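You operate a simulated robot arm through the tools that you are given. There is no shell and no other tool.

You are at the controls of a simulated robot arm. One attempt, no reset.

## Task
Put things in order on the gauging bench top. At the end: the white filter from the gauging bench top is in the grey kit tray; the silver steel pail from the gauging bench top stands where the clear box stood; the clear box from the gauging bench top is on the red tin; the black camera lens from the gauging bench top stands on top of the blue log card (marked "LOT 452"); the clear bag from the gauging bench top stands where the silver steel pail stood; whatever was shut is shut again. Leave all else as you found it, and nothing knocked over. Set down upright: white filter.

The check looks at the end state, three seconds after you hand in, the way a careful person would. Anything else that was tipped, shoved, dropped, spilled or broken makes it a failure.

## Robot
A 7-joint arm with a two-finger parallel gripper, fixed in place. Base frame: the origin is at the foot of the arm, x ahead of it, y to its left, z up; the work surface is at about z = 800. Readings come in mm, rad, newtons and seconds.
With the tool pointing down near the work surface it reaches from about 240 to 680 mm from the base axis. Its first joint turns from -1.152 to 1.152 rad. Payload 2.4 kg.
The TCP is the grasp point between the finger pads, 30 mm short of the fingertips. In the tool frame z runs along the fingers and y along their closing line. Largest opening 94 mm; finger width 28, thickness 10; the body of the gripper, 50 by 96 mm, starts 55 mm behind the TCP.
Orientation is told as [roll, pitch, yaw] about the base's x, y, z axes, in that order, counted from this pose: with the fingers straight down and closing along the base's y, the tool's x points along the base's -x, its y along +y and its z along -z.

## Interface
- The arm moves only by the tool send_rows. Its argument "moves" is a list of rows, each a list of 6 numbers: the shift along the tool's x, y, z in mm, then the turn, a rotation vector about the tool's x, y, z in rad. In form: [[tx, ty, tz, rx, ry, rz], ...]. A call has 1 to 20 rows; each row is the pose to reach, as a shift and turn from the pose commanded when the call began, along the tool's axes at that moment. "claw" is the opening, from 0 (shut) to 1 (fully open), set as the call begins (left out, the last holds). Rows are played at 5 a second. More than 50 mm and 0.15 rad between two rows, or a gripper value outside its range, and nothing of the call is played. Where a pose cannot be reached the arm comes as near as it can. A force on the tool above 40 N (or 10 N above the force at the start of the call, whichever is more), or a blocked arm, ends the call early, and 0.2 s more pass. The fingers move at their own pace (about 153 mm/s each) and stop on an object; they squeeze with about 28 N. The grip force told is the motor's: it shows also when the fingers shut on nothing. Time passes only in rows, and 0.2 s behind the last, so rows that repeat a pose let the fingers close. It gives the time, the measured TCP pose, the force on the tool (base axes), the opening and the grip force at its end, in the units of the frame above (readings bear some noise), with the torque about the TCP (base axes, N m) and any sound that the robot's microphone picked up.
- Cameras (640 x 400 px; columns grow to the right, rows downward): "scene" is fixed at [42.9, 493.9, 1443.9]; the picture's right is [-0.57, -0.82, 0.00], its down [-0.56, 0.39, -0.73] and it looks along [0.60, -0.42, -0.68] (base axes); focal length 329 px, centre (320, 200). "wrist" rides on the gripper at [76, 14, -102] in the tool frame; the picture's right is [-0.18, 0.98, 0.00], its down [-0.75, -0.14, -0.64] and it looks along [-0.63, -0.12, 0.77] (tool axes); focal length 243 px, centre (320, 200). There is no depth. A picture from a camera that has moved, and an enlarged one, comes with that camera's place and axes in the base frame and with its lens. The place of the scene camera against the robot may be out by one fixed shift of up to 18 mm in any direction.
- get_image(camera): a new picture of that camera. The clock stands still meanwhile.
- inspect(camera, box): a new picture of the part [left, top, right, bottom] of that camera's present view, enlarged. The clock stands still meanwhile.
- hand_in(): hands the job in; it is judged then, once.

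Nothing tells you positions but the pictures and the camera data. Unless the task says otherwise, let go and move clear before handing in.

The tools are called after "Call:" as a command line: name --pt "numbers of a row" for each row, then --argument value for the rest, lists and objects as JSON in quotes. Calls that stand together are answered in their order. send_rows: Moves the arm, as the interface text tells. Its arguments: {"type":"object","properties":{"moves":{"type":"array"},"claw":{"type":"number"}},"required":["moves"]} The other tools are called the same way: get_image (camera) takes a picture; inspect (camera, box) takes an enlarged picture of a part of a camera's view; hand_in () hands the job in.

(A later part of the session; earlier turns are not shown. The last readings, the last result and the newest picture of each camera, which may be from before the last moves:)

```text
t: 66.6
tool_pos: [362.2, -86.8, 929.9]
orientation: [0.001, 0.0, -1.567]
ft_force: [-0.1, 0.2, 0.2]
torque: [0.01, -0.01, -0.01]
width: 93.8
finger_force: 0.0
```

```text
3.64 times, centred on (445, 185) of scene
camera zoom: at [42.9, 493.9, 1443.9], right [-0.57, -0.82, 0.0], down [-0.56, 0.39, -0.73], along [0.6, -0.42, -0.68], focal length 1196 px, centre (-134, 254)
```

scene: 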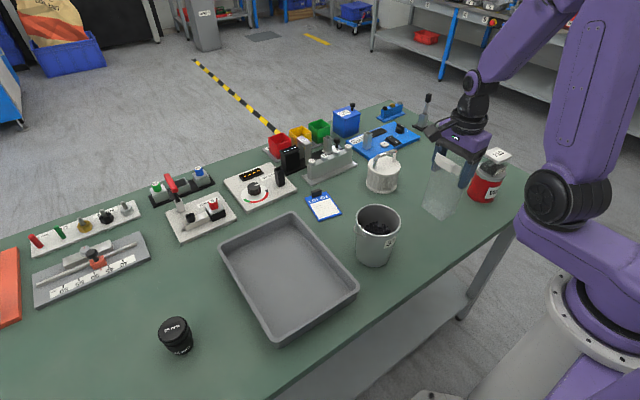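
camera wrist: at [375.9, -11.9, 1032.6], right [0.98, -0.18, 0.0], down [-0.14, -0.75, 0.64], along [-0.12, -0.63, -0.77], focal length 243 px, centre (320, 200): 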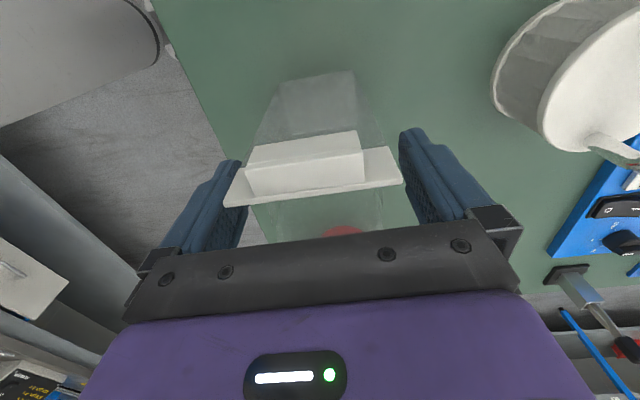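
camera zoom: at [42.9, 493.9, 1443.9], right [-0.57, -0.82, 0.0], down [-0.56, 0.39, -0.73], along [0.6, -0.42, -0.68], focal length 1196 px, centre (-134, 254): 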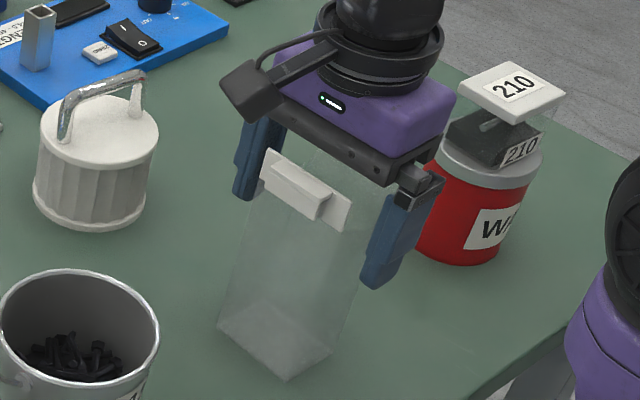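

The bag stands on its own. I'll rise straight up and then turn towards the white filter.

Call:
send_rows --pt "0 0 -20 0 0 0" --pt "0 0 -50 0 0 0" --pt "0 0 -90 0 0 0" --pt "0 0 -130 0 0 0" --pt "0 10 -140 0 0 -0.142" --pt "0 20 -145 0 0 -0.285" --pt "-1 30 -150 0 0 -0.427" --pt "-1 40 -150 0 0 -0.57" --pt "-2 50 -150 0 0 -0.712" --pt "-2 60 -150 0 0 -0.854" --pt "-3 70 -150 0 0 -0.997" --pt "-3 80 -150 0 0 -1.139" --pt "-4 90 -150 0 0 -1.281" --pt "-4 100 -150 0 0 -1.424" --pt "-4.5 108 -150 0 0 -1.566" --pt "-4.5 108 -150 0 0 -1.566"

Call:
get_image --camera "wrist"

Call:
get_image --camera "scene"

```text
t: 70.0
tool_pos: [469.6, -91.2, 1081.2]
orientation: [0.0, 0.0, 0.002]
ft_force: [0.7, -0.2, -0.6]
torque: [0.01, 0.01, -0.02]
width: 93.9
finger_force: 0.0
```

```text
taken
camera wrist: at [393.1, -77.8, 1182.5], right [0.18, 0.98, 0.0], down [0.75, -0.14, 0.64], along [0.63, -0.12, -0.77], focal length 243 px, centre (320, 200)
```

wrist: 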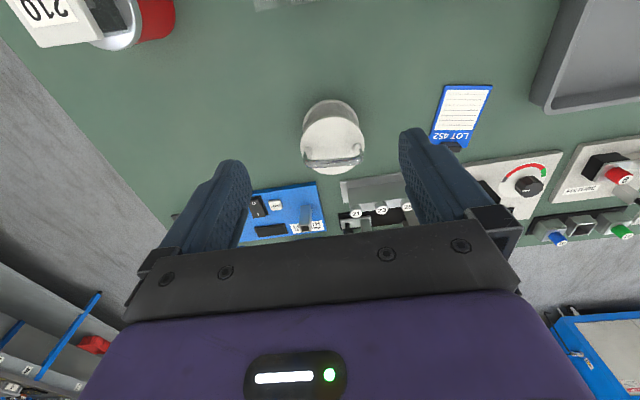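

```text
taken
```

scene: 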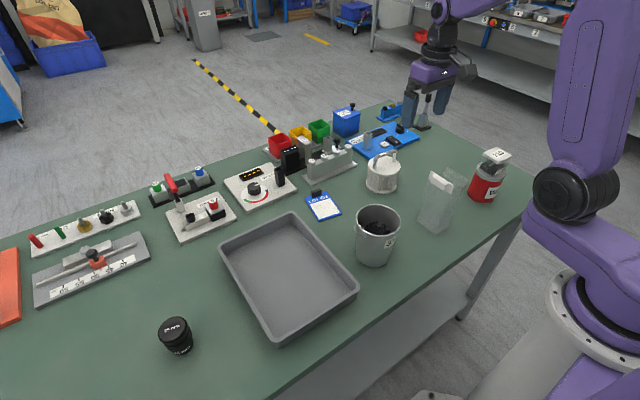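

Call:
inspect --camera "wrist" --box '[280, 80, 400, 190]'

Call:
inspect --camera "scene" --box '[340, 130, 430, 210]'

Call:
inspect --camera "scene" --box '[340, 150, 480, 280]'

```text
3.64 times, centred on (340, 135) of wrist
camera zoom: at [393.1, -77.8, 1182.5], right [0.18, 0.98, 0.0], down [0.75, -0.14, 0.64], along [0.63, -0.12, -0.77], focal length 882 px, centre (247, 436)
```

zoom: 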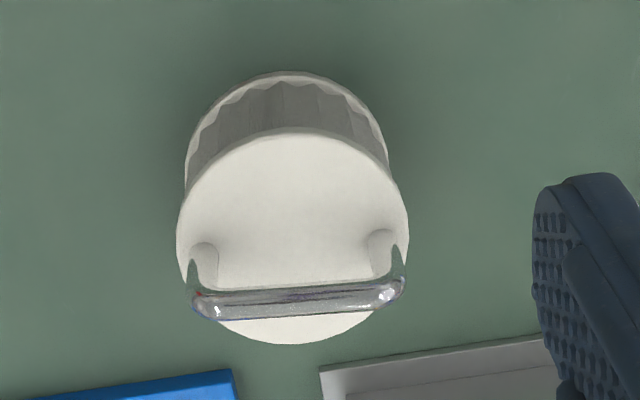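

```text
5.00 times, centred on (385, 170) of scene
camera zoom: at [42.9, 493.8, 1443.9], right [-0.57, -0.82, 0.0], down [-0.56, 0.39, -0.73], along [0.6, -0.42, -0.68], focal length 1645 px, centre (-5, 350)
```

zoom: 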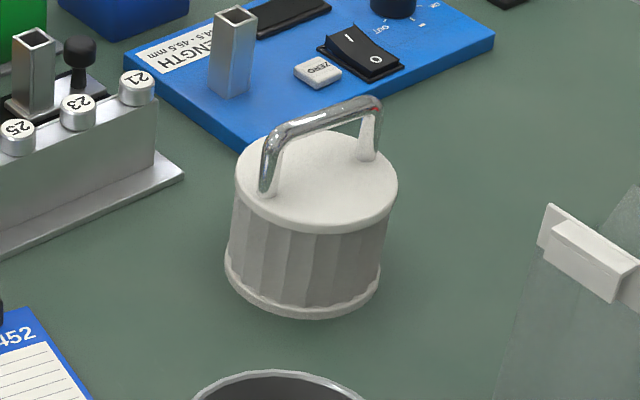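

```text
3.08 times, centred on (410, 215) of scene
camera zoom: at [42.9, 493.8, 1443.9], right [-0.57, -0.82, 0.0], down [-0.56, 0.39, -0.73], along [0.6, -0.42, -0.68], focal length 1012 px, centre (43, 154)
```

zoom: 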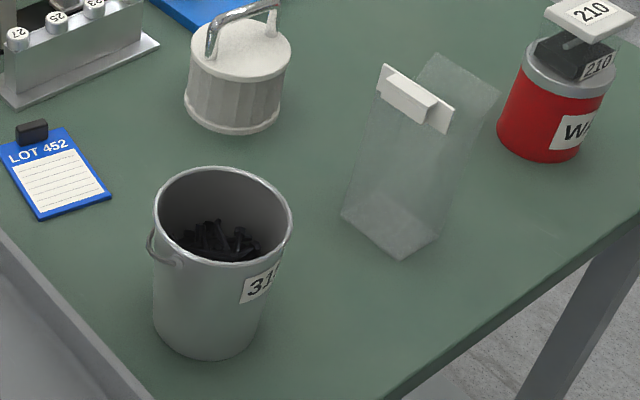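

The filter is about 90 mm wide, too wide for the fingers. It has a fixed metal handle bar across the top at about (556,-89), z≈912, turned about -0.11 rad from y. I'll come above it with the fingers closing across the bar.

Call:
send_rows --pt "-8.6 0.3 6 0 0 -0.1459" --pt "-17.3 0.5 12 0 0 -0.2918" --pt "-25.9 0.8 18 0 0 -0.4377" --pt "-34.6 1 24 0 0 -0.5836" --pt "-43.2 1.3 30 0 0 -0.7295" --pt "-51.8 1.5 36 0 0 -0.8754" --pt "-60.5 1.8 42 0 0 -1.0213" --pt "-69.1 2 48 0 0 -1.1672" --pt "-77.8 2.3 54 0 0 -1.3131" --pt "-86.4 2.5 60 0 0 -1.459" --pt "-86.4 2.5 60 0 0 -1.459" --claw 0.5

Call:
get_image --camera "wrist"

Call:
inspect --camera "wrist" --box '[240, 40, 400, 180]'

```text
t: 72.4
tool_pos: [556.7, -87.8, 1021.0]
orientation: [-0.001, 0.0, 1.461]
ft_force: [-0.2, -0.4, -0.6]
torque: [0.01, 0.03, -0.03]
width: 47.0
finger_force: 0.1
```

```text
taken
camera wrist: at [533.6, -163.5, 1122.1], right [-0.96, 0.29, 0.0], down [0.22, 0.73, 0.64], along [0.19, 0.61, -0.77], focal length 243 px, centre (320, 200)
```

wrist: 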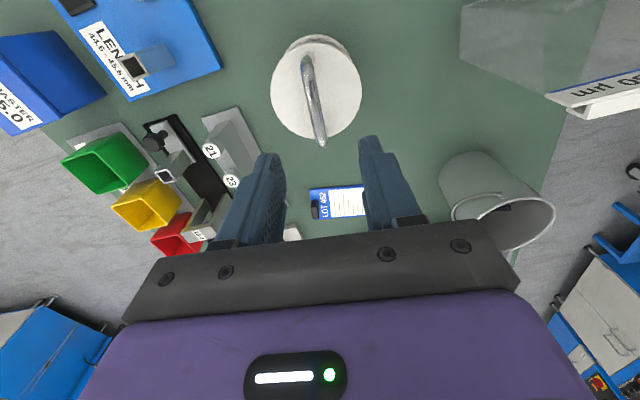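

```text
2.86 times, centred on (320, 110) of wrist
camera zoom: at [533.6, -163.5, 1122.1], right [-0.96, 0.29, 0.0], down [0.22, 0.73, 0.64], along [0.19, 0.61, -0.77], focal length 693 px, centre (320, 457)
```

zoom: 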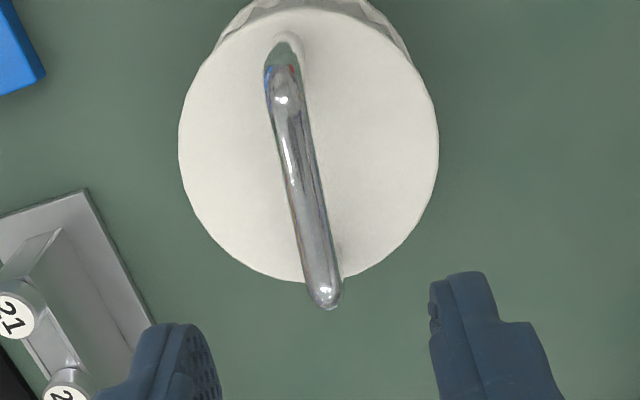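

The bar's middle is at about (559,-90.5), z≈907, and the lid top is at z≈866. I'll make a small correction and lower to just above the bar.

Call:
send_rows --pt "1.2 -3.1 30 0 0 0" --pt "1.2 -3.1 55 0 0 0" --pt "1.2 -3.1 72 0 0 0" --pt "1.2 -3.1 72 0 0 0" --claw 0.4

Call:
get_image --camera "wrist"

Call:
inspect --camera "wrist" --box '[240, 60, 400, 220]'

Call:
inspect --camera "scene" --box '[340, 110, 440, 210]'

```text
t: 73.4
tool_pos: [559.5, -89.7, 947.2]
orientation: [-0.001, -0.001, 1.459]
ft_force: [0.4, 0.0, -0.1]
torque: [0.01, 0.02, -0.01]
width: 37.5
finger_force: 0.2
```

```text
taken
camera wrist: at [536.6, -165.3, 1049.4], right [-0.96, 0.29, 0.0], down [0.22, 0.73, 0.64], along [0.19, 0.61, -0.77], focal length 243 px, centre (320, 200)
```

wrist: 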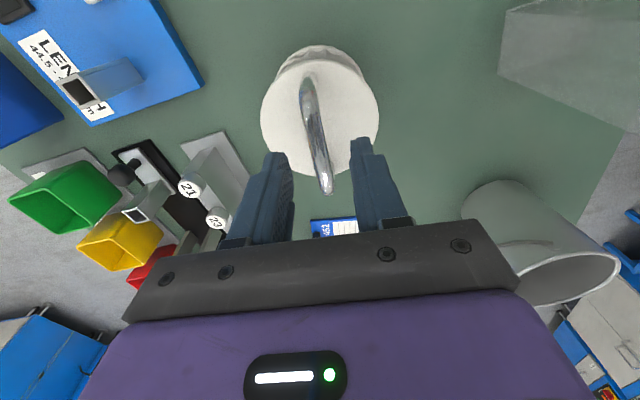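

```text
2.50 times, centred on (320, 140) of wrist
camera zoom: at [536.6, -165.3, 1049.4], right [-0.96, 0.29, 0.0], down [0.22, 0.73, 0.64], along [0.19, 0.61, -0.77], focal length 606 px, centre (320, 350)
```

zoom: 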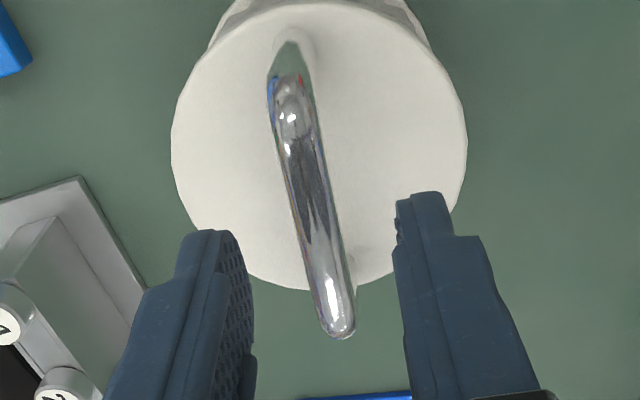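

```text
4.00 times, centred on (390, 160) of scene
camera zoom: at [42.9, 493.9, 1443.9], right [-0.57, -0.82, 0.0], down [-0.56, 0.39, -0.73], along [0.6, -0.42, -0.68], focal length 1316 px, centre (40, 360)
```

zoom: 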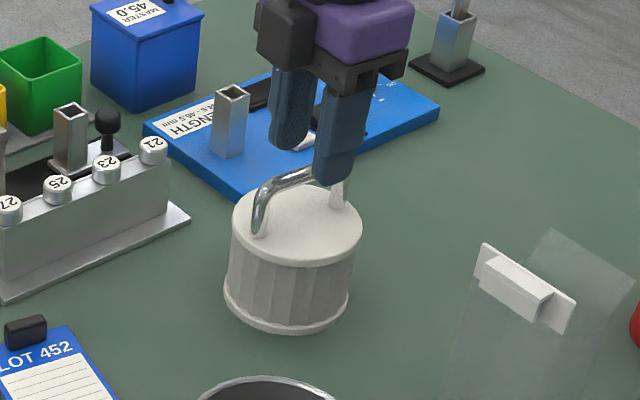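

The bar is centred between the fingers. I'll lower to z≈908 and close on it.

Call:
send_rows --pt "0 -0.6 15 0 0 0" --pt "0 -0.6 28 0 0 0" --pt "0 -0.6 38 0 0 0" --pt "0 -0.6 38 0 0 0"

Call:
inspect --camera "wrist" --box '[240, 60, 400, 220]'

Call:
inspect --camera "scene" --box '[340, 110, 440, 210]'

```text
t: 74.4
tool_pos: [558.1, -90.7, 910.8]
orientation: [-0.001, 0.0, 1.458]
ft_force: [0.5, -0.3, 0.1]
torque: [-0.02, 0.01, 0.02]
width: 37.9
finger_force: 0.1
```

```text
2.50 times, centred on (320, 140) of wrist
camera zoom: at [536.3, -165.1, 1012.7], right [-0.96, 0.29, 0.0], down [0.22, 0.73, 0.64], along [0.19, 0.61, -0.77], focal length 606 px, centre (320, 350)
```

zoom: 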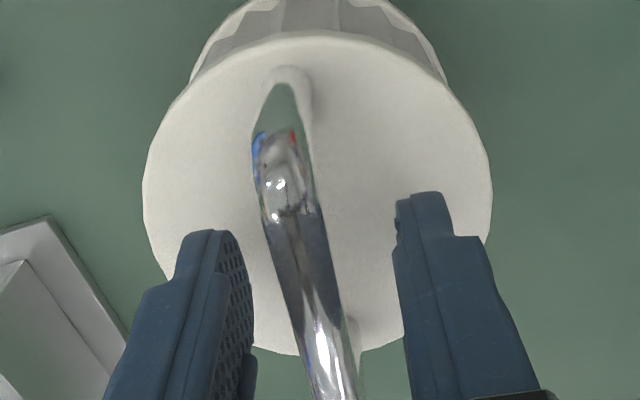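

```text
4.00 times, centred on (390, 160) of scene
camera zoom: at [42.9, 493.9, 1443.9], right [-0.57, -0.82, 0.0], down [-0.56, 0.39, -0.73], along [0.6, -0.42, -0.68], focal length 1316 px, centre (40, 360)
```

zoom: 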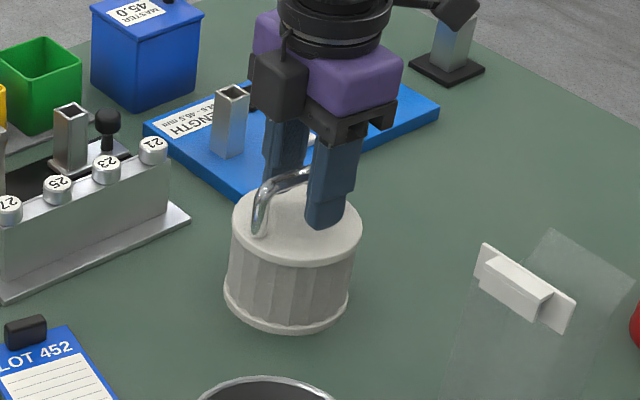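

The fingers straddle the bar, with the tips above the lid. I'll close and lift slightly.

Call:
send_rows --pt "0 0 0 0 0 0" --pt "0 0 0 0 0 0" --claw 0.16

Call:
send_rows --pt "0 0 0 0 0 0" --pt "0 0 0 0 0 0" --pt "0 0 0 0 0 0" --claw 0

Call:
send_rows --pt "0 0 -2 0 0 0" --pt "0 0 -5 0 0 0" --pt "0 0 -10 0 0 0" --pt "0 0 -18 0 0 0" --pt "0 0 -18 0 0 0"

Call:
inspect --camera "scene" --box '[340, 110, 440, 210]'

Call:
get_image --camera "wrist"

```text
t: 75.0
tool_pos: [558.1, -90.0, 910.8]
orientation: [0.0, 0.001, 1.461]
ft_force: [0.2, 0.2, -0.5]
torque: [0.04, -0.03, 0.02]
width: 16.1
finger_force: 1.0
```

```text
t: 75.8
tool_pos: [559.4, -90.5, 909.5]
orientation: [-0.001, 0.0, 1.46]
ft_force: [1.7, -0.7, -0.3]
torque: [0.03, 0.0, -0.02]
width: 15.9
finger_force: 27.8
```

```text
t: 77.0
tool_pos: [558.2, -91.4, 928.4]
orientation: [-0.001, 0.0, 1.459]
ft_force: [0.1, -0.9, -1.7]
torque: [0.0, -0.02, -0.02]
width: 15.4
finger_force: 28.2
```

```text
4.00 times, centred on (390, 160) of scene
camera zoom: at [42.9, 493.8, 1443.9], right [-0.57, -0.82, 0.0], down [-0.56, 0.39, -0.73], along [0.6, -0.42, -0.68], focal length 1316 px, centre (40, 360)
```

zoom: 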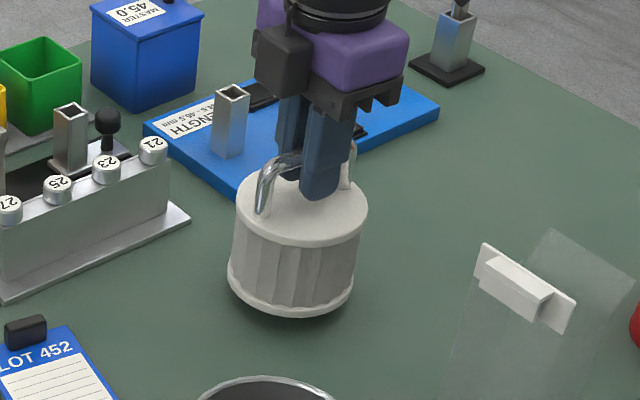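

```text
taken
camera wrist: at [536.4, -165.8, 1030.1], right [-0.96, 0.29, 0.0], down [0.22, 0.73, 0.64], along [0.19, 0.61, -0.77], focal length 243 px, centre (320, 200)
```

wrist: 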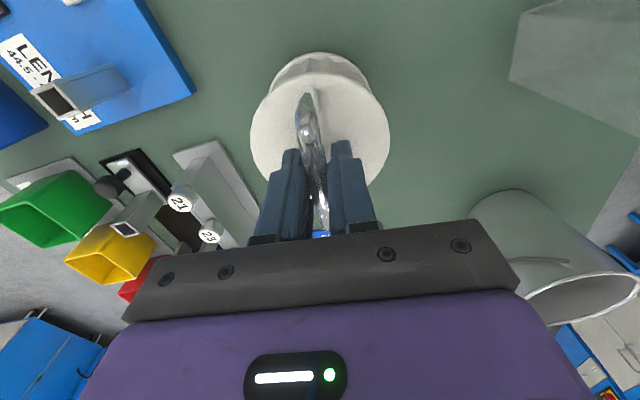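

The filter hangs level from the bar and is light (about 0.2 kg). I'll lift it and carry it over to the tray, passing well behind the pail.

Call:
send_rows --pt "0 0 -35 0 0 0" --pt "0 0 -70 0 0 0" --pt "-15 4 -82 0 0 0" --pt "-50 13 -82 0 0 0" --pt "-88 23 -82 0 0 0" --pt "-126 34 -82 0 0 0" --pt "-164 44 -82 0 0 0" --pt "-202 53 -82 0 0 0" --pt "-240 62 -82 0 0 0" --pt "-278 71 -82 0 0 0" --pt "-314 80 -82 0 0 0" --pt "-335 105 -82 0 0 0" --pt "-355 128 -82 0 0 0" --pt "-373 150 -82 0 0 0" --pt "-384 163 -82 0 0 0" --pt "-387 167 -82 0 0 0" --pt "-387 167 -82 0 0 0"

Call:
get_image --camera "wrist"

Call:
get_image --camera "scene"

```text
t: 80.6
tool_pos: [436.6, 313.0, 1010.6]
orientation: [-0.001, 0.002, 1.458]
ft_force: [0.6, 1.0, -2.2]
torque: [-0.01, 0.01, -0.04]
width: 15.5
finger_force: 28.1
```

```text
taken
camera wrist: at [413.7, 237.9, 1113.4], right [-0.96, 0.29, 0.0], down [0.22, 0.73, 0.64], along [0.19, 0.61, -0.77], focal length 243 px, centre (320, 200)
```

wrist: 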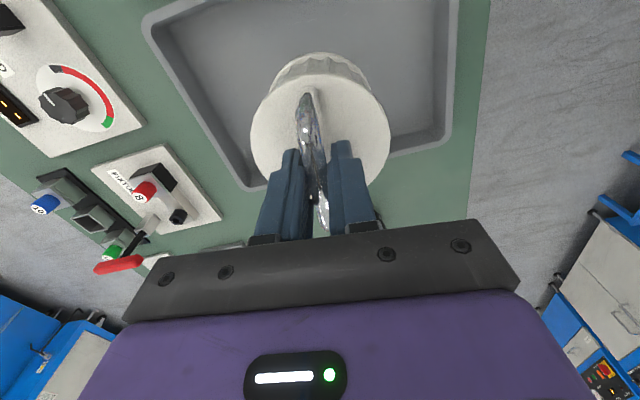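

```text
taken
```

scene: 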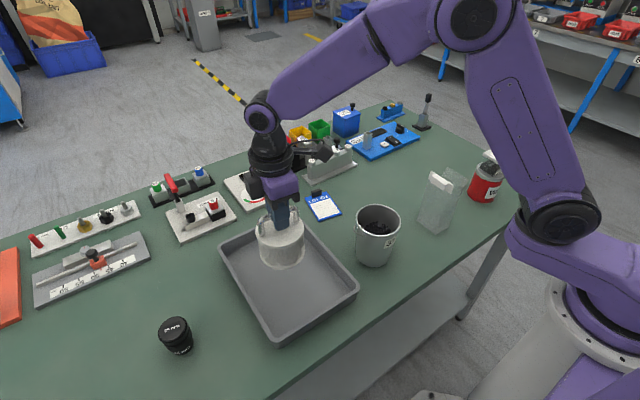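

The tray spans about x 301–568, y 208–408, so the filter is right over its middle. I'll lower it in.

Call:
send_rows --pt "0 0 25 0 0 0" --pt "0 0 50 0 0 0" --pt "0 0 70 0 0 0" --pt "0 0 84 0 0 0" --pt "0 0 91 0 0 0" --pt "0 0 91 0 0 0"

Call:
inspect --camera "scene" --box '[210, 190, 370, 350]'

Call:
send_rows --pt "0 0 1 0 0 0" --pt "0 0 2 0 0 0" --pt "0 0 2 0 0 0"

```text
t: 82.0
tool_pos: [438.1, 312.8, 919.0]
orientation: [0.0, -0.002, 1.457]
ft_force: [-0.6, -0.5, -1.0]
torque: [0.0, -0.01, -0.03]
width: 15.5
finger_force: 27.4
```

```text
2.50 times, centred on (290, 270) of scene
camera zoom: at [42.9, 493.9, 1443.9], right [-0.57, -0.82, 0.0], down [-0.56, 0.39, -0.73], along [0.6, -0.42, -0.68], focal length 823 px, centre (395, 25)
```

zoom: 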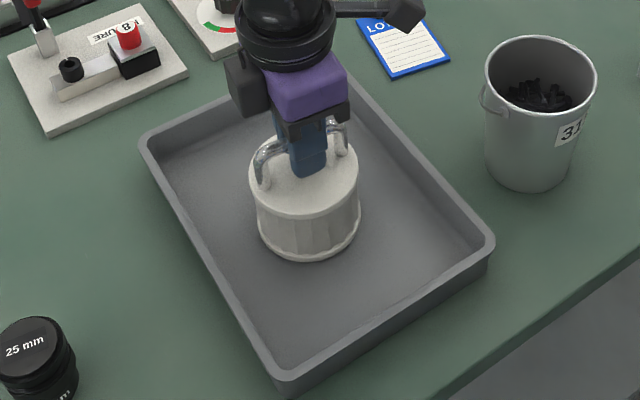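

```text
t: 82.8
tool_pos: [436.4, 312.6, 918.3]
orientation: [-0.001, 0.001, 1.458]
ft_force: [-1.0, -2.0, 1.3]
torque: [-0.08, 0.0, -0.04]
width: 15.8
finger_force: 28.4
```

Call:
send_rows --pt "0 0 0.6 0 0 0" --pt "0 0 0.6 0 0 0"

```text
t: 83.4
tool_pos: [436.9, 314.0, 917.0]
orientation: [0.001, -0.001, 1.459]
ft_force: [-3.8, -3.2, 13.6]
torque: [-0.11, 0.03, -0.01]
width: 15.9
finger_force: 27.7
```

The filter rests on the tray floor. I'll ease off half a millimetre and open just enough to free the bar.

Call:
send_rows --pt "0 0 -0.5 0 0 0" --pt "0 0 -0.5 0 0 0"

Call:
send_rows --pt "0 0 0 0 0 0" --pt "0 0 0 0 0 0" --pt "0 0 0 0 0 0" --claw 0.4

Call:
get_image --camera "wrist"

Call:
inspect --camera "scene" --box '[210, 190, 370, 350]'

```text
t: 84.0
tool_pos: [437.8, 312.5, 916.9]
orientation: [-0.002, -0.001, 1.458]
ft_force: [-0.1, 0.2, 7.0]
torque: [0.1, -0.05, -0.03]
width: 15.4
finger_force: 28.4
```

```text
t: 84.8
tool_pos: [435.2, 313.7, 916.6]
orientation: [0.0, 0.0, 1.457]
ft_force: [0.3, 0.8, -0.9]
torque: [-0.01, 0.01, 0.01]
width: 37.4
finger_force: 0.2
```

```text
taken
camera wrist: at [413.5, 238.0, 1018.8], right [-0.96, 0.29, 0.0], down [0.22, 0.73, 0.64], along [0.19, 0.61, -0.77], focal length 243 px, centre (320, 200)
```

wrist: 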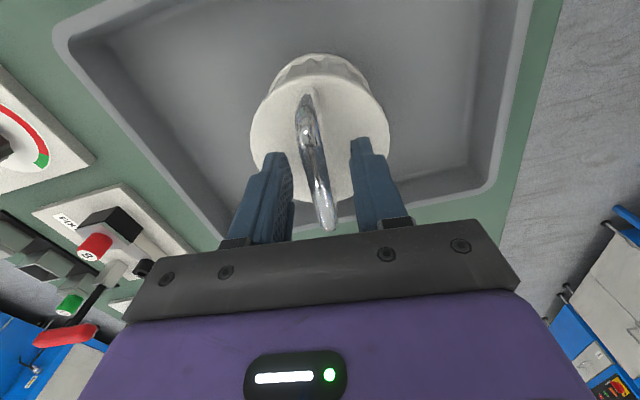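

```text
2.50 times, centred on (290, 270) of scene
camera zoom: at [42.9, 493.9, 1443.9], right [-0.57, -0.82, 0.0], down [-0.56, 0.39, -0.73], along [0.6, -0.42, -0.68], focal length 823 px, centre (395, 25)
```

zoom: 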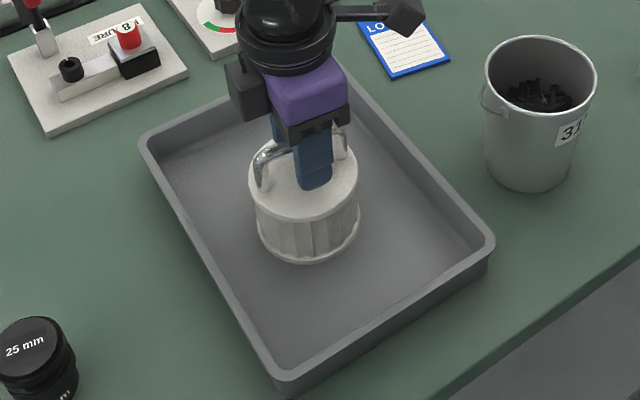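

The filter stands upright in the tray. I'll rise and go look at the black lens.

Call:
send_rows --pt "0 0 -15 0 0 0" --pt "0 0 -45 0 0 0" --pt "0 0 -85 0 0 0" --pt "0 0 -125 0 0 0" --pt "-15 18 -145 0 0 0.075" --pt "-30 36 -160 0 0 0.15" --pt "-45 53 -164 0 0 0.226" --pt "-60 71 -164 0 0 0.302" --pt "-75 89 -164 0 0 0.377" --pt "-90 107 -164 0 0 0.453" --pt "-105.6 124.7 -164 0 0 0.528" --pt "-105.6 124.7 -164 0 0 0.528" --claw 0.45

Call:
get_image --camera "wrist"

Call:
get_image --camera "scene"

```text
t: 87.4
tool_pos: [324.4, 430.7, 1082.5]
orientation: [-0.001, 0.001, 0.931]
ft_force: [-0.3, 0.7, -0.6]
torque: [0.03, -0.01, 0.04]
width: 42.5
finger_force: 0.1
```

```text
taken
camera wrist: at [267.1, 377.2, 1183.6], right [-0.68, 0.74, 0.0], down [0.56, 0.52, 0.64], along [0.47, 0.44, -0.77], focal length 243 px, centre (320, 200)
```

wrist: 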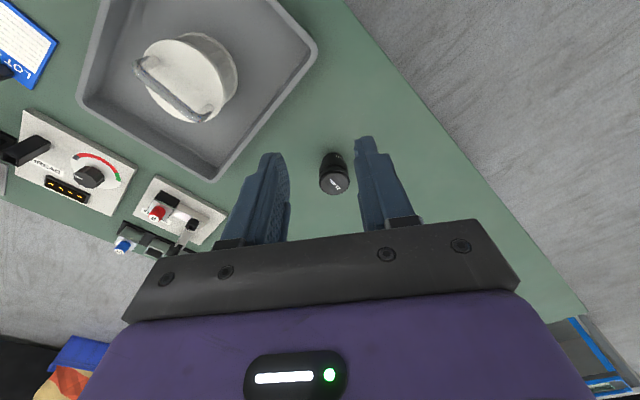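

```text
taken
```

scene: 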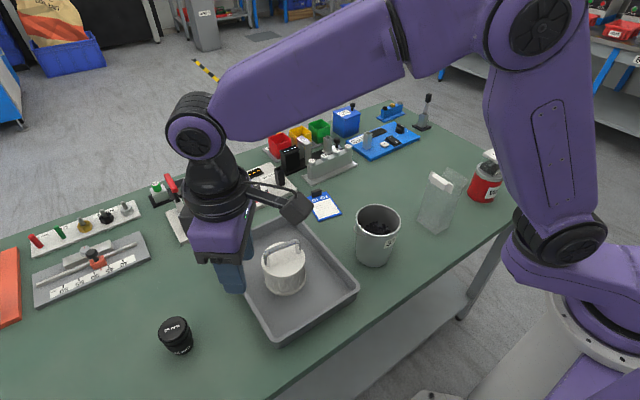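

Call:
inspect --camera "wrist" --box '[290, 130, 380, 210]'

Call:
inspect --camera "scene" --box '[140, 300, 220, 370]'

```text
5.00 times, centred on (335, 170) of wrist
camera zoom: at [267.1, 377.2, 1183.6], right [-0.68, 0.74, 0.0], down [0.56, 0.52, 0.64], along [0.47, 0.44, -0.77], focal length 1213 px, centre (245, 350)
```

zoom: 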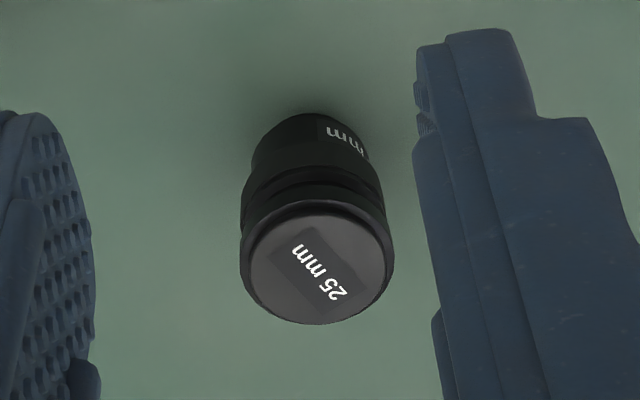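

```text
5.71 times, centred on (180, 335) of scene
camera zoom: at [42.8, 493.9, 1443.9], right [-0.57, -0.82, 0.0], down [-0.56, 0.39, -0.73], along [0.6, -0.42, -0.68], focal length 1880 px, centre (1120, -571)
```

zoom: 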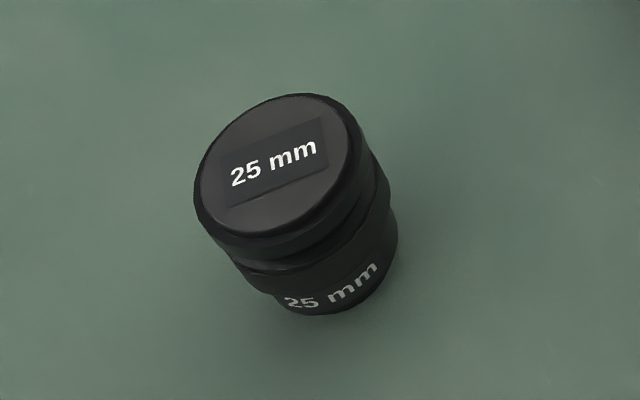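

The lens is about 50 mm wide and 55 mm tall, at about (423.5,553.5), which is near the limit of reach. I'll go above it with the fingers opened.

Call:
send_rows --pt "-39 -1.5 10 0 0 0" --pt "-78 -3 25 0 0 0" --pt "-115 -4.5 45 0 0 0" --pt "-145 -5.5 70 0 0 0" --pt "-157.6 -6.1 100 0 0 0" --pt "-157.6 -6.1 122 0 0 0" --pt "-157.6 -6.1 122 0 0 0" --claw 0.85

Call:
get_image --camera "wrist"

Call:
inspect --camera "scene" --box '[100, 240, 260, 380]'

```text
t: 89.0
tool_pos: [422.9, 551.9, 958.3]
orientation: [-0.002, -0.001, 0.93]
ft_force: [0.2, 0.3, 0.1]
torque: [0.0, 0.01, -0.02]
width: 80.1
finger_force: 0.0
out of reach, approached as far as the arm can: row 5
```

```text
taken
camera wrist: at [365.7, 498.6, 1060.8], right [-0.68, 0.73, 0.0], down [0.56, 0.52, 0.64], along [0.47, 0.44, -0.77], focal length 243 px, centre (320, 200)
```

wrist: 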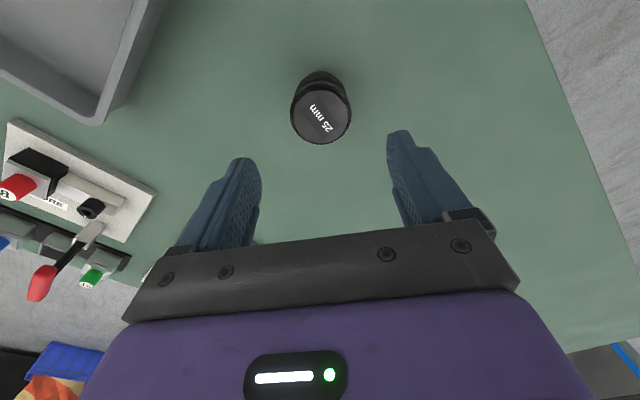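

```text
2.86 times, centred on (180, 310) of scene
camera zoom: at [42.9, 493.9, 1443.9], right [-0.57, -0.82, 0.0], down [-0.56, 0.39, -0.73], along [0.6, -0.42, -0.68], focal length 940 px, centre (720, -114)
```

zoom: 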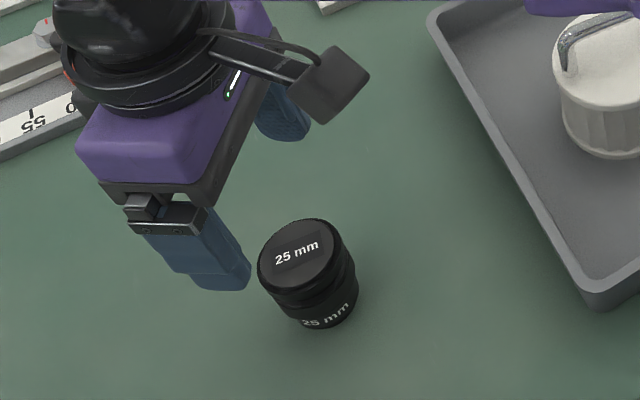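

The fingers are centred over the lens. I'll lower towards z≈845 in steps and watch the reach.

Call:
send_rows --pt "1 0 25 0 0 0" --pt "1 0 50 0 0 0" --pt "1 0 75 0 0 0" --pt "1 0 95 0 0 0" --pt "1 0 95 0 0 0"

Call:
get_image --camera "wrist"

Call:
inspect --camera "scene" --box '[120, 270, 240, 380]'

```text
t: 90.2
tool_pos: [422.2, 551.2, 864.0]
orientation: [0.001, 0.001, 0.931]
ft_force: [-0.5, -0.3, 0.7]
torque: [-0.01, -0.01, -0.01]
width: 79.9
finger_force: 0.1
out of reach, approached as far as the arm can: row 4, 5
```

```text
taken
camera wrist: at [364.1, 497.1, 966.3], right [-0.68, 0.73, 0.0], down [0.56, 0.52, 0.64], along [0.47, 0.44, -0.77], focal length 243 px, centre (320, 200)
```

wrist: 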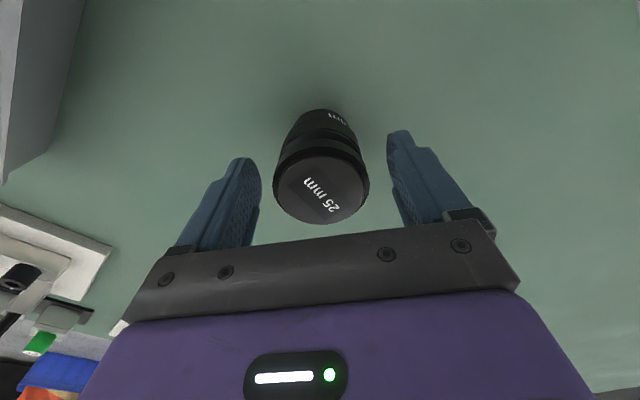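

```text
3.64 times, centred on (180, 325) of scene
camera zoom: at [42.9, 493.8, 1443.9], right [-0.57, -0.82, 0.0], down [-0.56, 0.39, -0.73], along [0.6, -0.42, -0.68], focal length 1196 px, centre (829, -254)
```

zoom: 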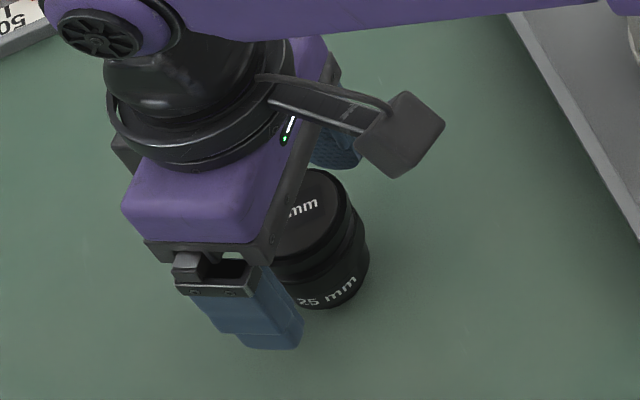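

The lens is centred between the fingers, which overlap its top ~28 mm — enough for a firm hold on its widest ring. I'll close on it.

Call:
send_rows --pt "0 0 0 0 0 0" --pt "0 0 0 0 0 0" --claw 0.6

Call:
send_rows --pt "0 0 0 0 0 0" --pt "0 0 0 0 0 0" --pt "0 0 0 0 0 0" --claw 0.3

Call:
get_image --camera "wrist"

```text
t: 90.8
tool_pos: [420.5, 550.8, 864.6]
orientation: [-0.001, 0.001, 0.932]
ft_force: [-0.6, -0.3, -0.9]
torque: [-0.01, -0.01, -0.02]
width: 56.4
finger_force: 0.0
```

```text
t: 91.6
tool_pos: [420.7, 550.3, 864.8]
orientation: [0.001, 0.0, 0.932]
ft_force: [-0.3, -0.4, 2.7]
torque: [-0.02, 0.01, -0.01]
width: 47.6
finger_force: 28.2
```

```text
taken
camera wrist: at [364.0, 497.2, 966.5], right [-0.68, 0.73, 0.0], down [0.56, 0.52, 0.64], along [0.47, 0.44, -0.77], focal length 243 px, centre (320, 200)
```

wrist: 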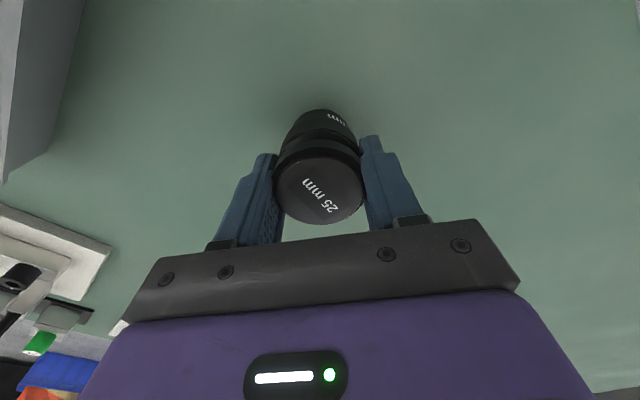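

The lens is held at 47.6 mm. I'll lift slowly and check.

Call:
send_rows --pt "0 0 -3 0 0 0" --pt "0 0 -8 0 0 0" --pt "1 0 -18 0 0 0" --pt "5 0 -30 0 0 0" --pt "10 0 -40 0 0 0" --pt "10 0 -40 0 0 0"

Call:
get_image --camera "wrist"

Call:
inspect --camera "scene" --box '[120, 250, 240, 380]'

```text
t: 93.0
tool_pos: [415.1, 542.3, 905.6]
orientation: [0.0, -0.002, 0.933]
ft_force: [0.1, -0.1, -1.3]
torque: [-0.01, 0.01, 0.04]
width: 47.9
finger_force: 28.3
```

```text
taken
camera wrist: at [357.9, 488.9, 1006.8], right [-0.68, 0.73, 0.0], down [0.56, 0.52, 0.64], along [0.47, 0.44, -0.77], focal length 243 px, centre (320, 200)
```

wrist: 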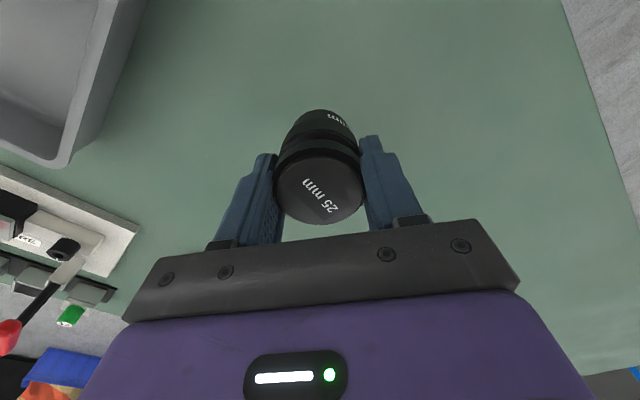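

```text
3.08 times, centred on (180, 315) of scene
camera zoom: at [42.9, 493.9, 1443.8], right [-0.57, -0.82, 0.0], down [-0.56, 0.39, -0.73], along [0.6, -0.42, -0.68], focal length 1012 px, centre (751, -154)
```

zoom: 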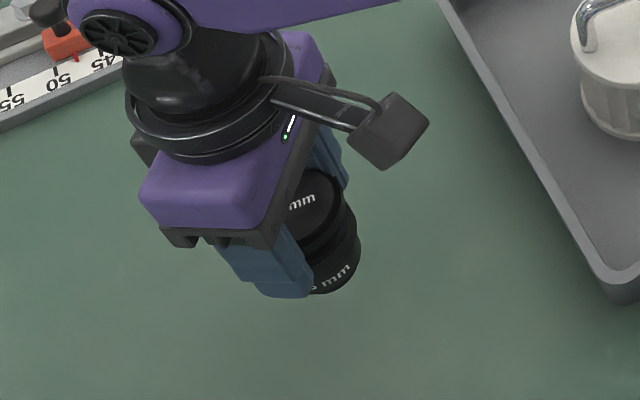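

The lens is firmly held. I'll carry it high over the tray and filter to a spot beside the log card to look at the card.

Call:
send_rows --pt "22 0.4 -32 0 0 0" --pt "44 0.8 -64 0 0 0" --pt "65.6 1.2 -95 0 0 0" --pt "78 -28 -104 0 0 0.067" --pt "90.5 -57.6 -113 0 0 0.133" --pt "103 -87 -122 0 0 0.2" --pt "115.3 -116.5 -130 0 0 0.267" --pt "138.3 -146 -130 0 0 0.333" --pt "161.3 -175.5 -130 0 0 0.4" --pt "184.3 -205 -130 0 0 0.467" --pt "207.3 -234.5 -130 0 0 0.533" --pt "230.2 -263.9 -130 0 0 0.6" --pt "263.5 -286.1 -130 0 0 0.667" --pt "296.8 -308.3 -130 0 0 0.733" --pt "330.2 -330.5 -130 0 0 0.8" --pt "363.5 -352.7 -130 0 0 0.867" --pt "396.8 -374.9 -130 0 0 0.933" --pt "396.8 -374.9 -130 0 0 0.933"

Call:
get_image --camera "wrist"

Call:
inspect --camera "wrist" --box '[370, 90, 470, 190]'

Call:
get_image --camera "scene"

```text
t: 96.8
tool_pos: [477.1, 1.1, 1035.6]
orientation: [0.001, 0.002, -0.004]
ft_force: [-0.2, 0.5, -1.6]
torque: [0.01, 0.0, 0.01]
width: 47.6
finger_force: 27.4
```

```text
taken
camera wrist: at [401.3, 14.7, 1137.3], right [0.19, 0.98, 0.0], down [0.75, -0.14, 0.64], along [0.63, -0.12, -0.77], focal length 243 px, centre (320, 200)
```

wrist: 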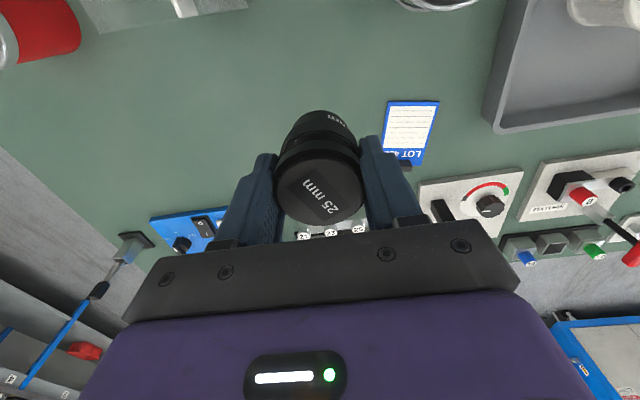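

```text
4.00 times, centred on (420, 140) of wrist
camera zoom: at [401.3, 14.7, 1137.3], right [0.19, 0.98, 0.0], down [0.75, -0.14, 0.64], along [0.63, -0.12, -0.77], focal length 970 px, centre (-80, 440)
```

zoom: 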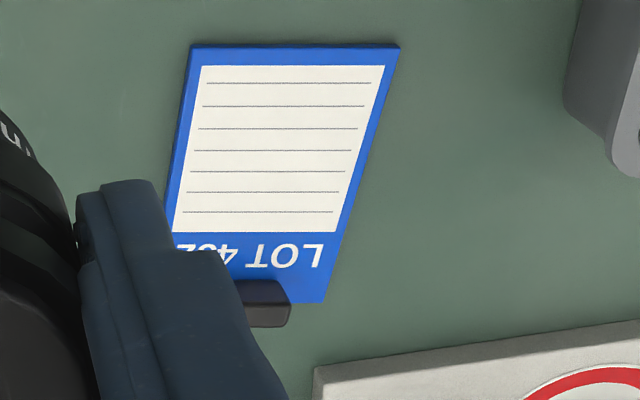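

```text
taken
```

scene: 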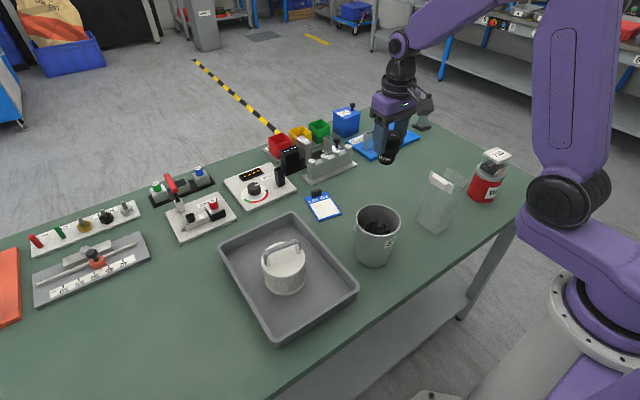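

The card is about 69×99 mm, turned about -0.17 rad, centred near (577.6,110), with a black clip at its far edge. I'll take the lens above about (575,110), clear of the clip.

Call:
send_rows --pt "-24.3 27.4 0 0 0 0" --pt "-48.6 54.8 0 0 0 0" --pt "-73 82.3 0 0 0 0" --pt "-97.3 109.9 0 0 0 0" --pt "-97.3 109.9 35 0 0 0" --pt "-97.3 109.9 75 0 0 0" --pt "-97.3 109.9 110 0 0 0" --pt "-97.3 109.9 135 0 0 0" --pt "-97.3 109.9 135 0 0 0"

Call:
get_image --camera "wrist"

Call:
inspect --camera "wrist" --box '[240, 50, 400, 200]'

Call:
inspect --camera "scene" --box '[280, 140, 380, 240]'

```text
t: 98.8
tool_pos: [575.0, 110.0, 899.3]
orientation: [0.0, -0.001, -0.002]
ft_force: [0.5, 0.0, -2.2]
torque: [0.01, 0.01, 0.01]
width: 47.4
finger_force: 28.1
```

```text
taken
camera wrist: at [499.6, 124.6, 1001.5], right [0.19, 0.98, 0.0], down [0.75, -0.14, 0.64], along [0.63, -0.12, -0.77], focal length 243 px, centre (320, 200)
```

wrist: 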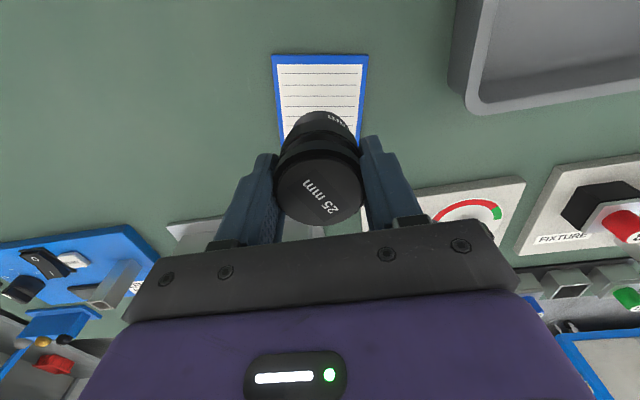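

```text
2.67 times, centred on (320, 125) of wrist
camera zoom: at [499.6, 124.6, 1001.5], right [0.19, 0.98, 0.0], down [0.75, -0.14, 0.64], along [0.63, -0.12, -0.77], focal length 647 px, centre (320, 400)
```

zoom: 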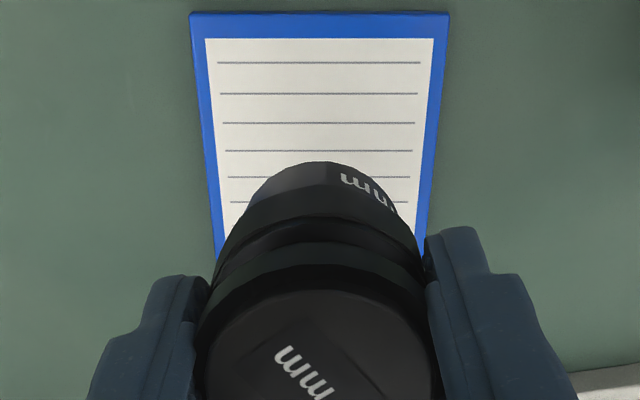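

```text
4.00 times, centred on (330, 190) of scene
camera zoom: at [42.9, 493.9, 1443.9], right [-0.57, -0.82, 0.0], down [-0.56, 0.39, -0.73], along [0.6, -0.42, -0.68], focal length 1316 px, centre (280, 240)
```

zoom: 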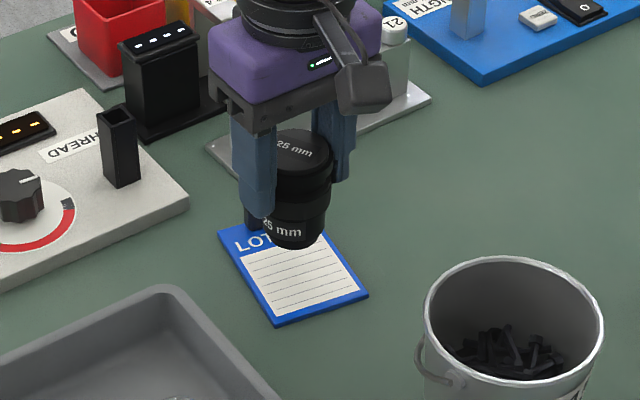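

The lens is over the card's writing area, away from the clip. I'll lower gently until it touches.

Call:
send_rows --pt "-1.5 0 10 0 0 0" --pt "-1.5 0 18 0 0 0" --pt "-1.5 0 23 0 0 0" --pt "-1.5 0 25.5 0 0 0" --pt "-1.5 0 25.5 0 0 0"

Call:
send_rows --pt "0 0 0.7 0 0 0" --pt "0 0 1.4 0 0 0" --pt "0 0 1.4 0 0 0"

```text
t: 100.0
tool_pos: [578.5, 110.1, 874.6]
orientation: [0.001, 0.001, -0.001]
ft_force: [-0.6, 0.0, -1.8]
torque: [0.02, 0.02, 0.01]
width: 47.6
finger_force: 27.5
```

```text
t: 100.8
tool_pos: [577.8, 109.5, 872.3]
orientation: [0.0, -0.001, -0.003]
ft_force: [0.5, 0.1, -2.6]
torque: [0.02, 0.0, 0.04]
width: 47.5
finger_force: 27.5
```

Call:
send_rows --pt "0 0 0.7 0 0 0" --pt "0 0 1.4 0 0 0" --pt "0 0 1.4 0 0 0"

Call:
inspect --camera "scene" --box '[290, 160, 370, 230]'

```text
t: 101.6
tool_pos: [577.9, 109.9, 871.5]
orientation: [0.0, 0.002, -0.002]
ft_force: [0.3, -0.4, -2.3]
torque: [0.0, 0.0, 0.0]
width: 47.7
finger_force: 27.8
```

```text
5.71 times, centred on (330, 195) of scene
camera zoom: at [42.9, 493.9, 1443.9], right [-0.57, -0.82, 0.0], down [-0.56, 0.39, -0.73], along [0.6, -0.42, -0.68], focal length 1880 px, centre (263, 229)
```

zoom: 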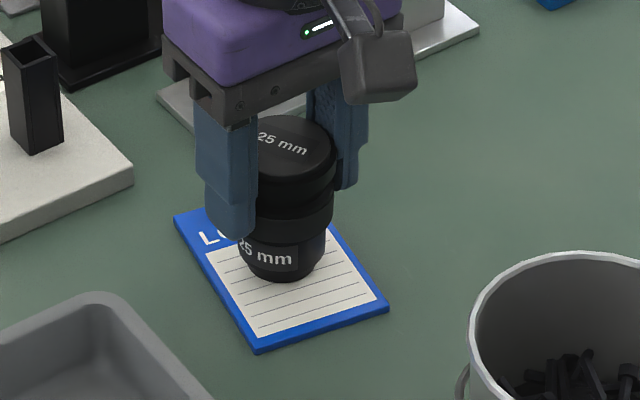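

Call:
send_rows --pt "0 0 0.6 0 0 0" --pt "0 0 1.2 0 0 0" --pt "0 0 1.2 0 0 0"

Call:
send_rows --pt "0 0 0.6 0 0 0" --pt "0 0 0.6 0 0 0"

```text
t: 102.4
tool_pos: [577.6, 109.7, 869.2]
orientation: [0.001, 0.001, -0.002]
ft_force: [-0.7, 0.6, -2.7]
torque: [0.0, -0.01, 0.01]
width: 47.6
finger_force: 27.7
```

```text
t: 103.0
tool_pos: [578.0, 110.4, 870.9]
orientation: [0.0, -0.001, -0.002]
ft_force: [-0.6, 0.9, -0.6]
torque: [-0.03, 0.04, 0.03]
width: 47.5
finger_force: 28.1
```

Call:
send_rows --pt "0 0 0.5 0 0 0" --pt "0 0 0.5 0 0 0"

```text
t: 103.6
tool_pos: [579.0, 110.0, 868.7]
orientation: [0.0, -0.003, -0.002]
ft_force: [-0.1, -0.2, 5.5]
torque: [0.0, -0.01, 0.03]
width: 47.6
finger_force: 27.8
```

The lens rests on the card. I'll open and check that it stands.

Call:
send_rows --pt "0 0 -0.2 0 0 0" --pt "0 0 -0.2 0 0 0" --claw 0.56

Call:
send_rows --pt "0 0 0 0 0 0" --pt "0 0 0 0 0 0" --claw 0.8

Call:
get_image --camera "wrist"

Call:
inspect --camera "scene" --box '[290, 160, 370, 230]'

```text
t: 104.2
tool_pos: [576.9, 110.1, 869.8]
orientation: [0.0, 0.0, -0.002]
ft_force: [0.3, 0.7, 0.0]
torque: [0.0, -0.04, -0.02]
width: 52.4
finger_force: 0.1
```

```text
t: 104.8
tool_pos: [577.9, 109.6, 868.7]
orientation: [0.0, -0.001, -0.002]
ft_force: [-0.2, 0.5, -0.5]
torque: [-0.01, 0.02, 0.02]
width: 75.1
finger_force: 0.1
```

```text
taken
camera wrist: at [501.1, 123.4, 971.0], right [0.19, 0.98, 0.0], down [0.75, -0.14, 0.64], along [0.63, -0.12, -0.77], focal length 243 px, centre (320, 200)
```

wrist: 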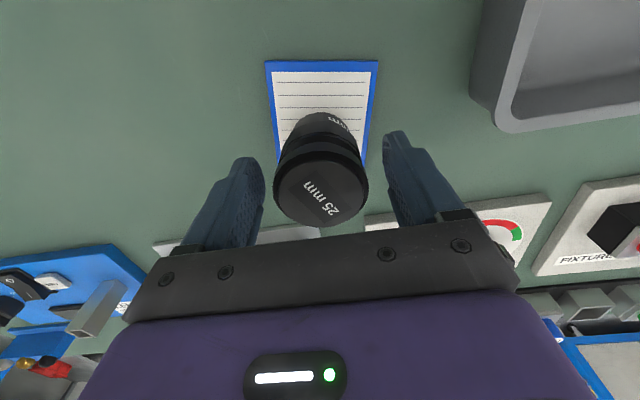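

```text
5.71 times, centred on (330, 195) of scene
camera zoom: at [42.9, 493.9, 1443.9], right [-0.57, -0.82, 0.0], down [-0.56, 0.39, -0.73], along [0.6, -0.42, -0.68], focal length 1880 px, centre (263, 229)
```

zoom: 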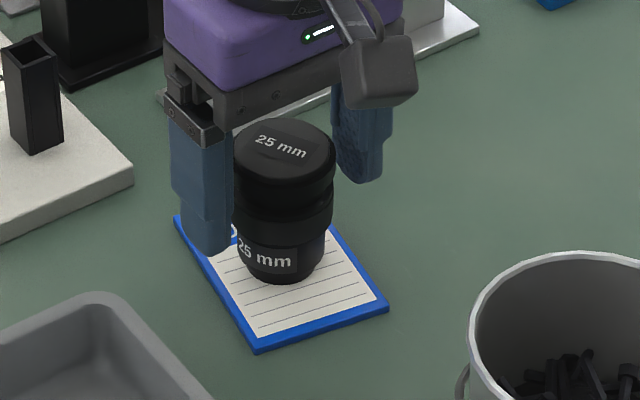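

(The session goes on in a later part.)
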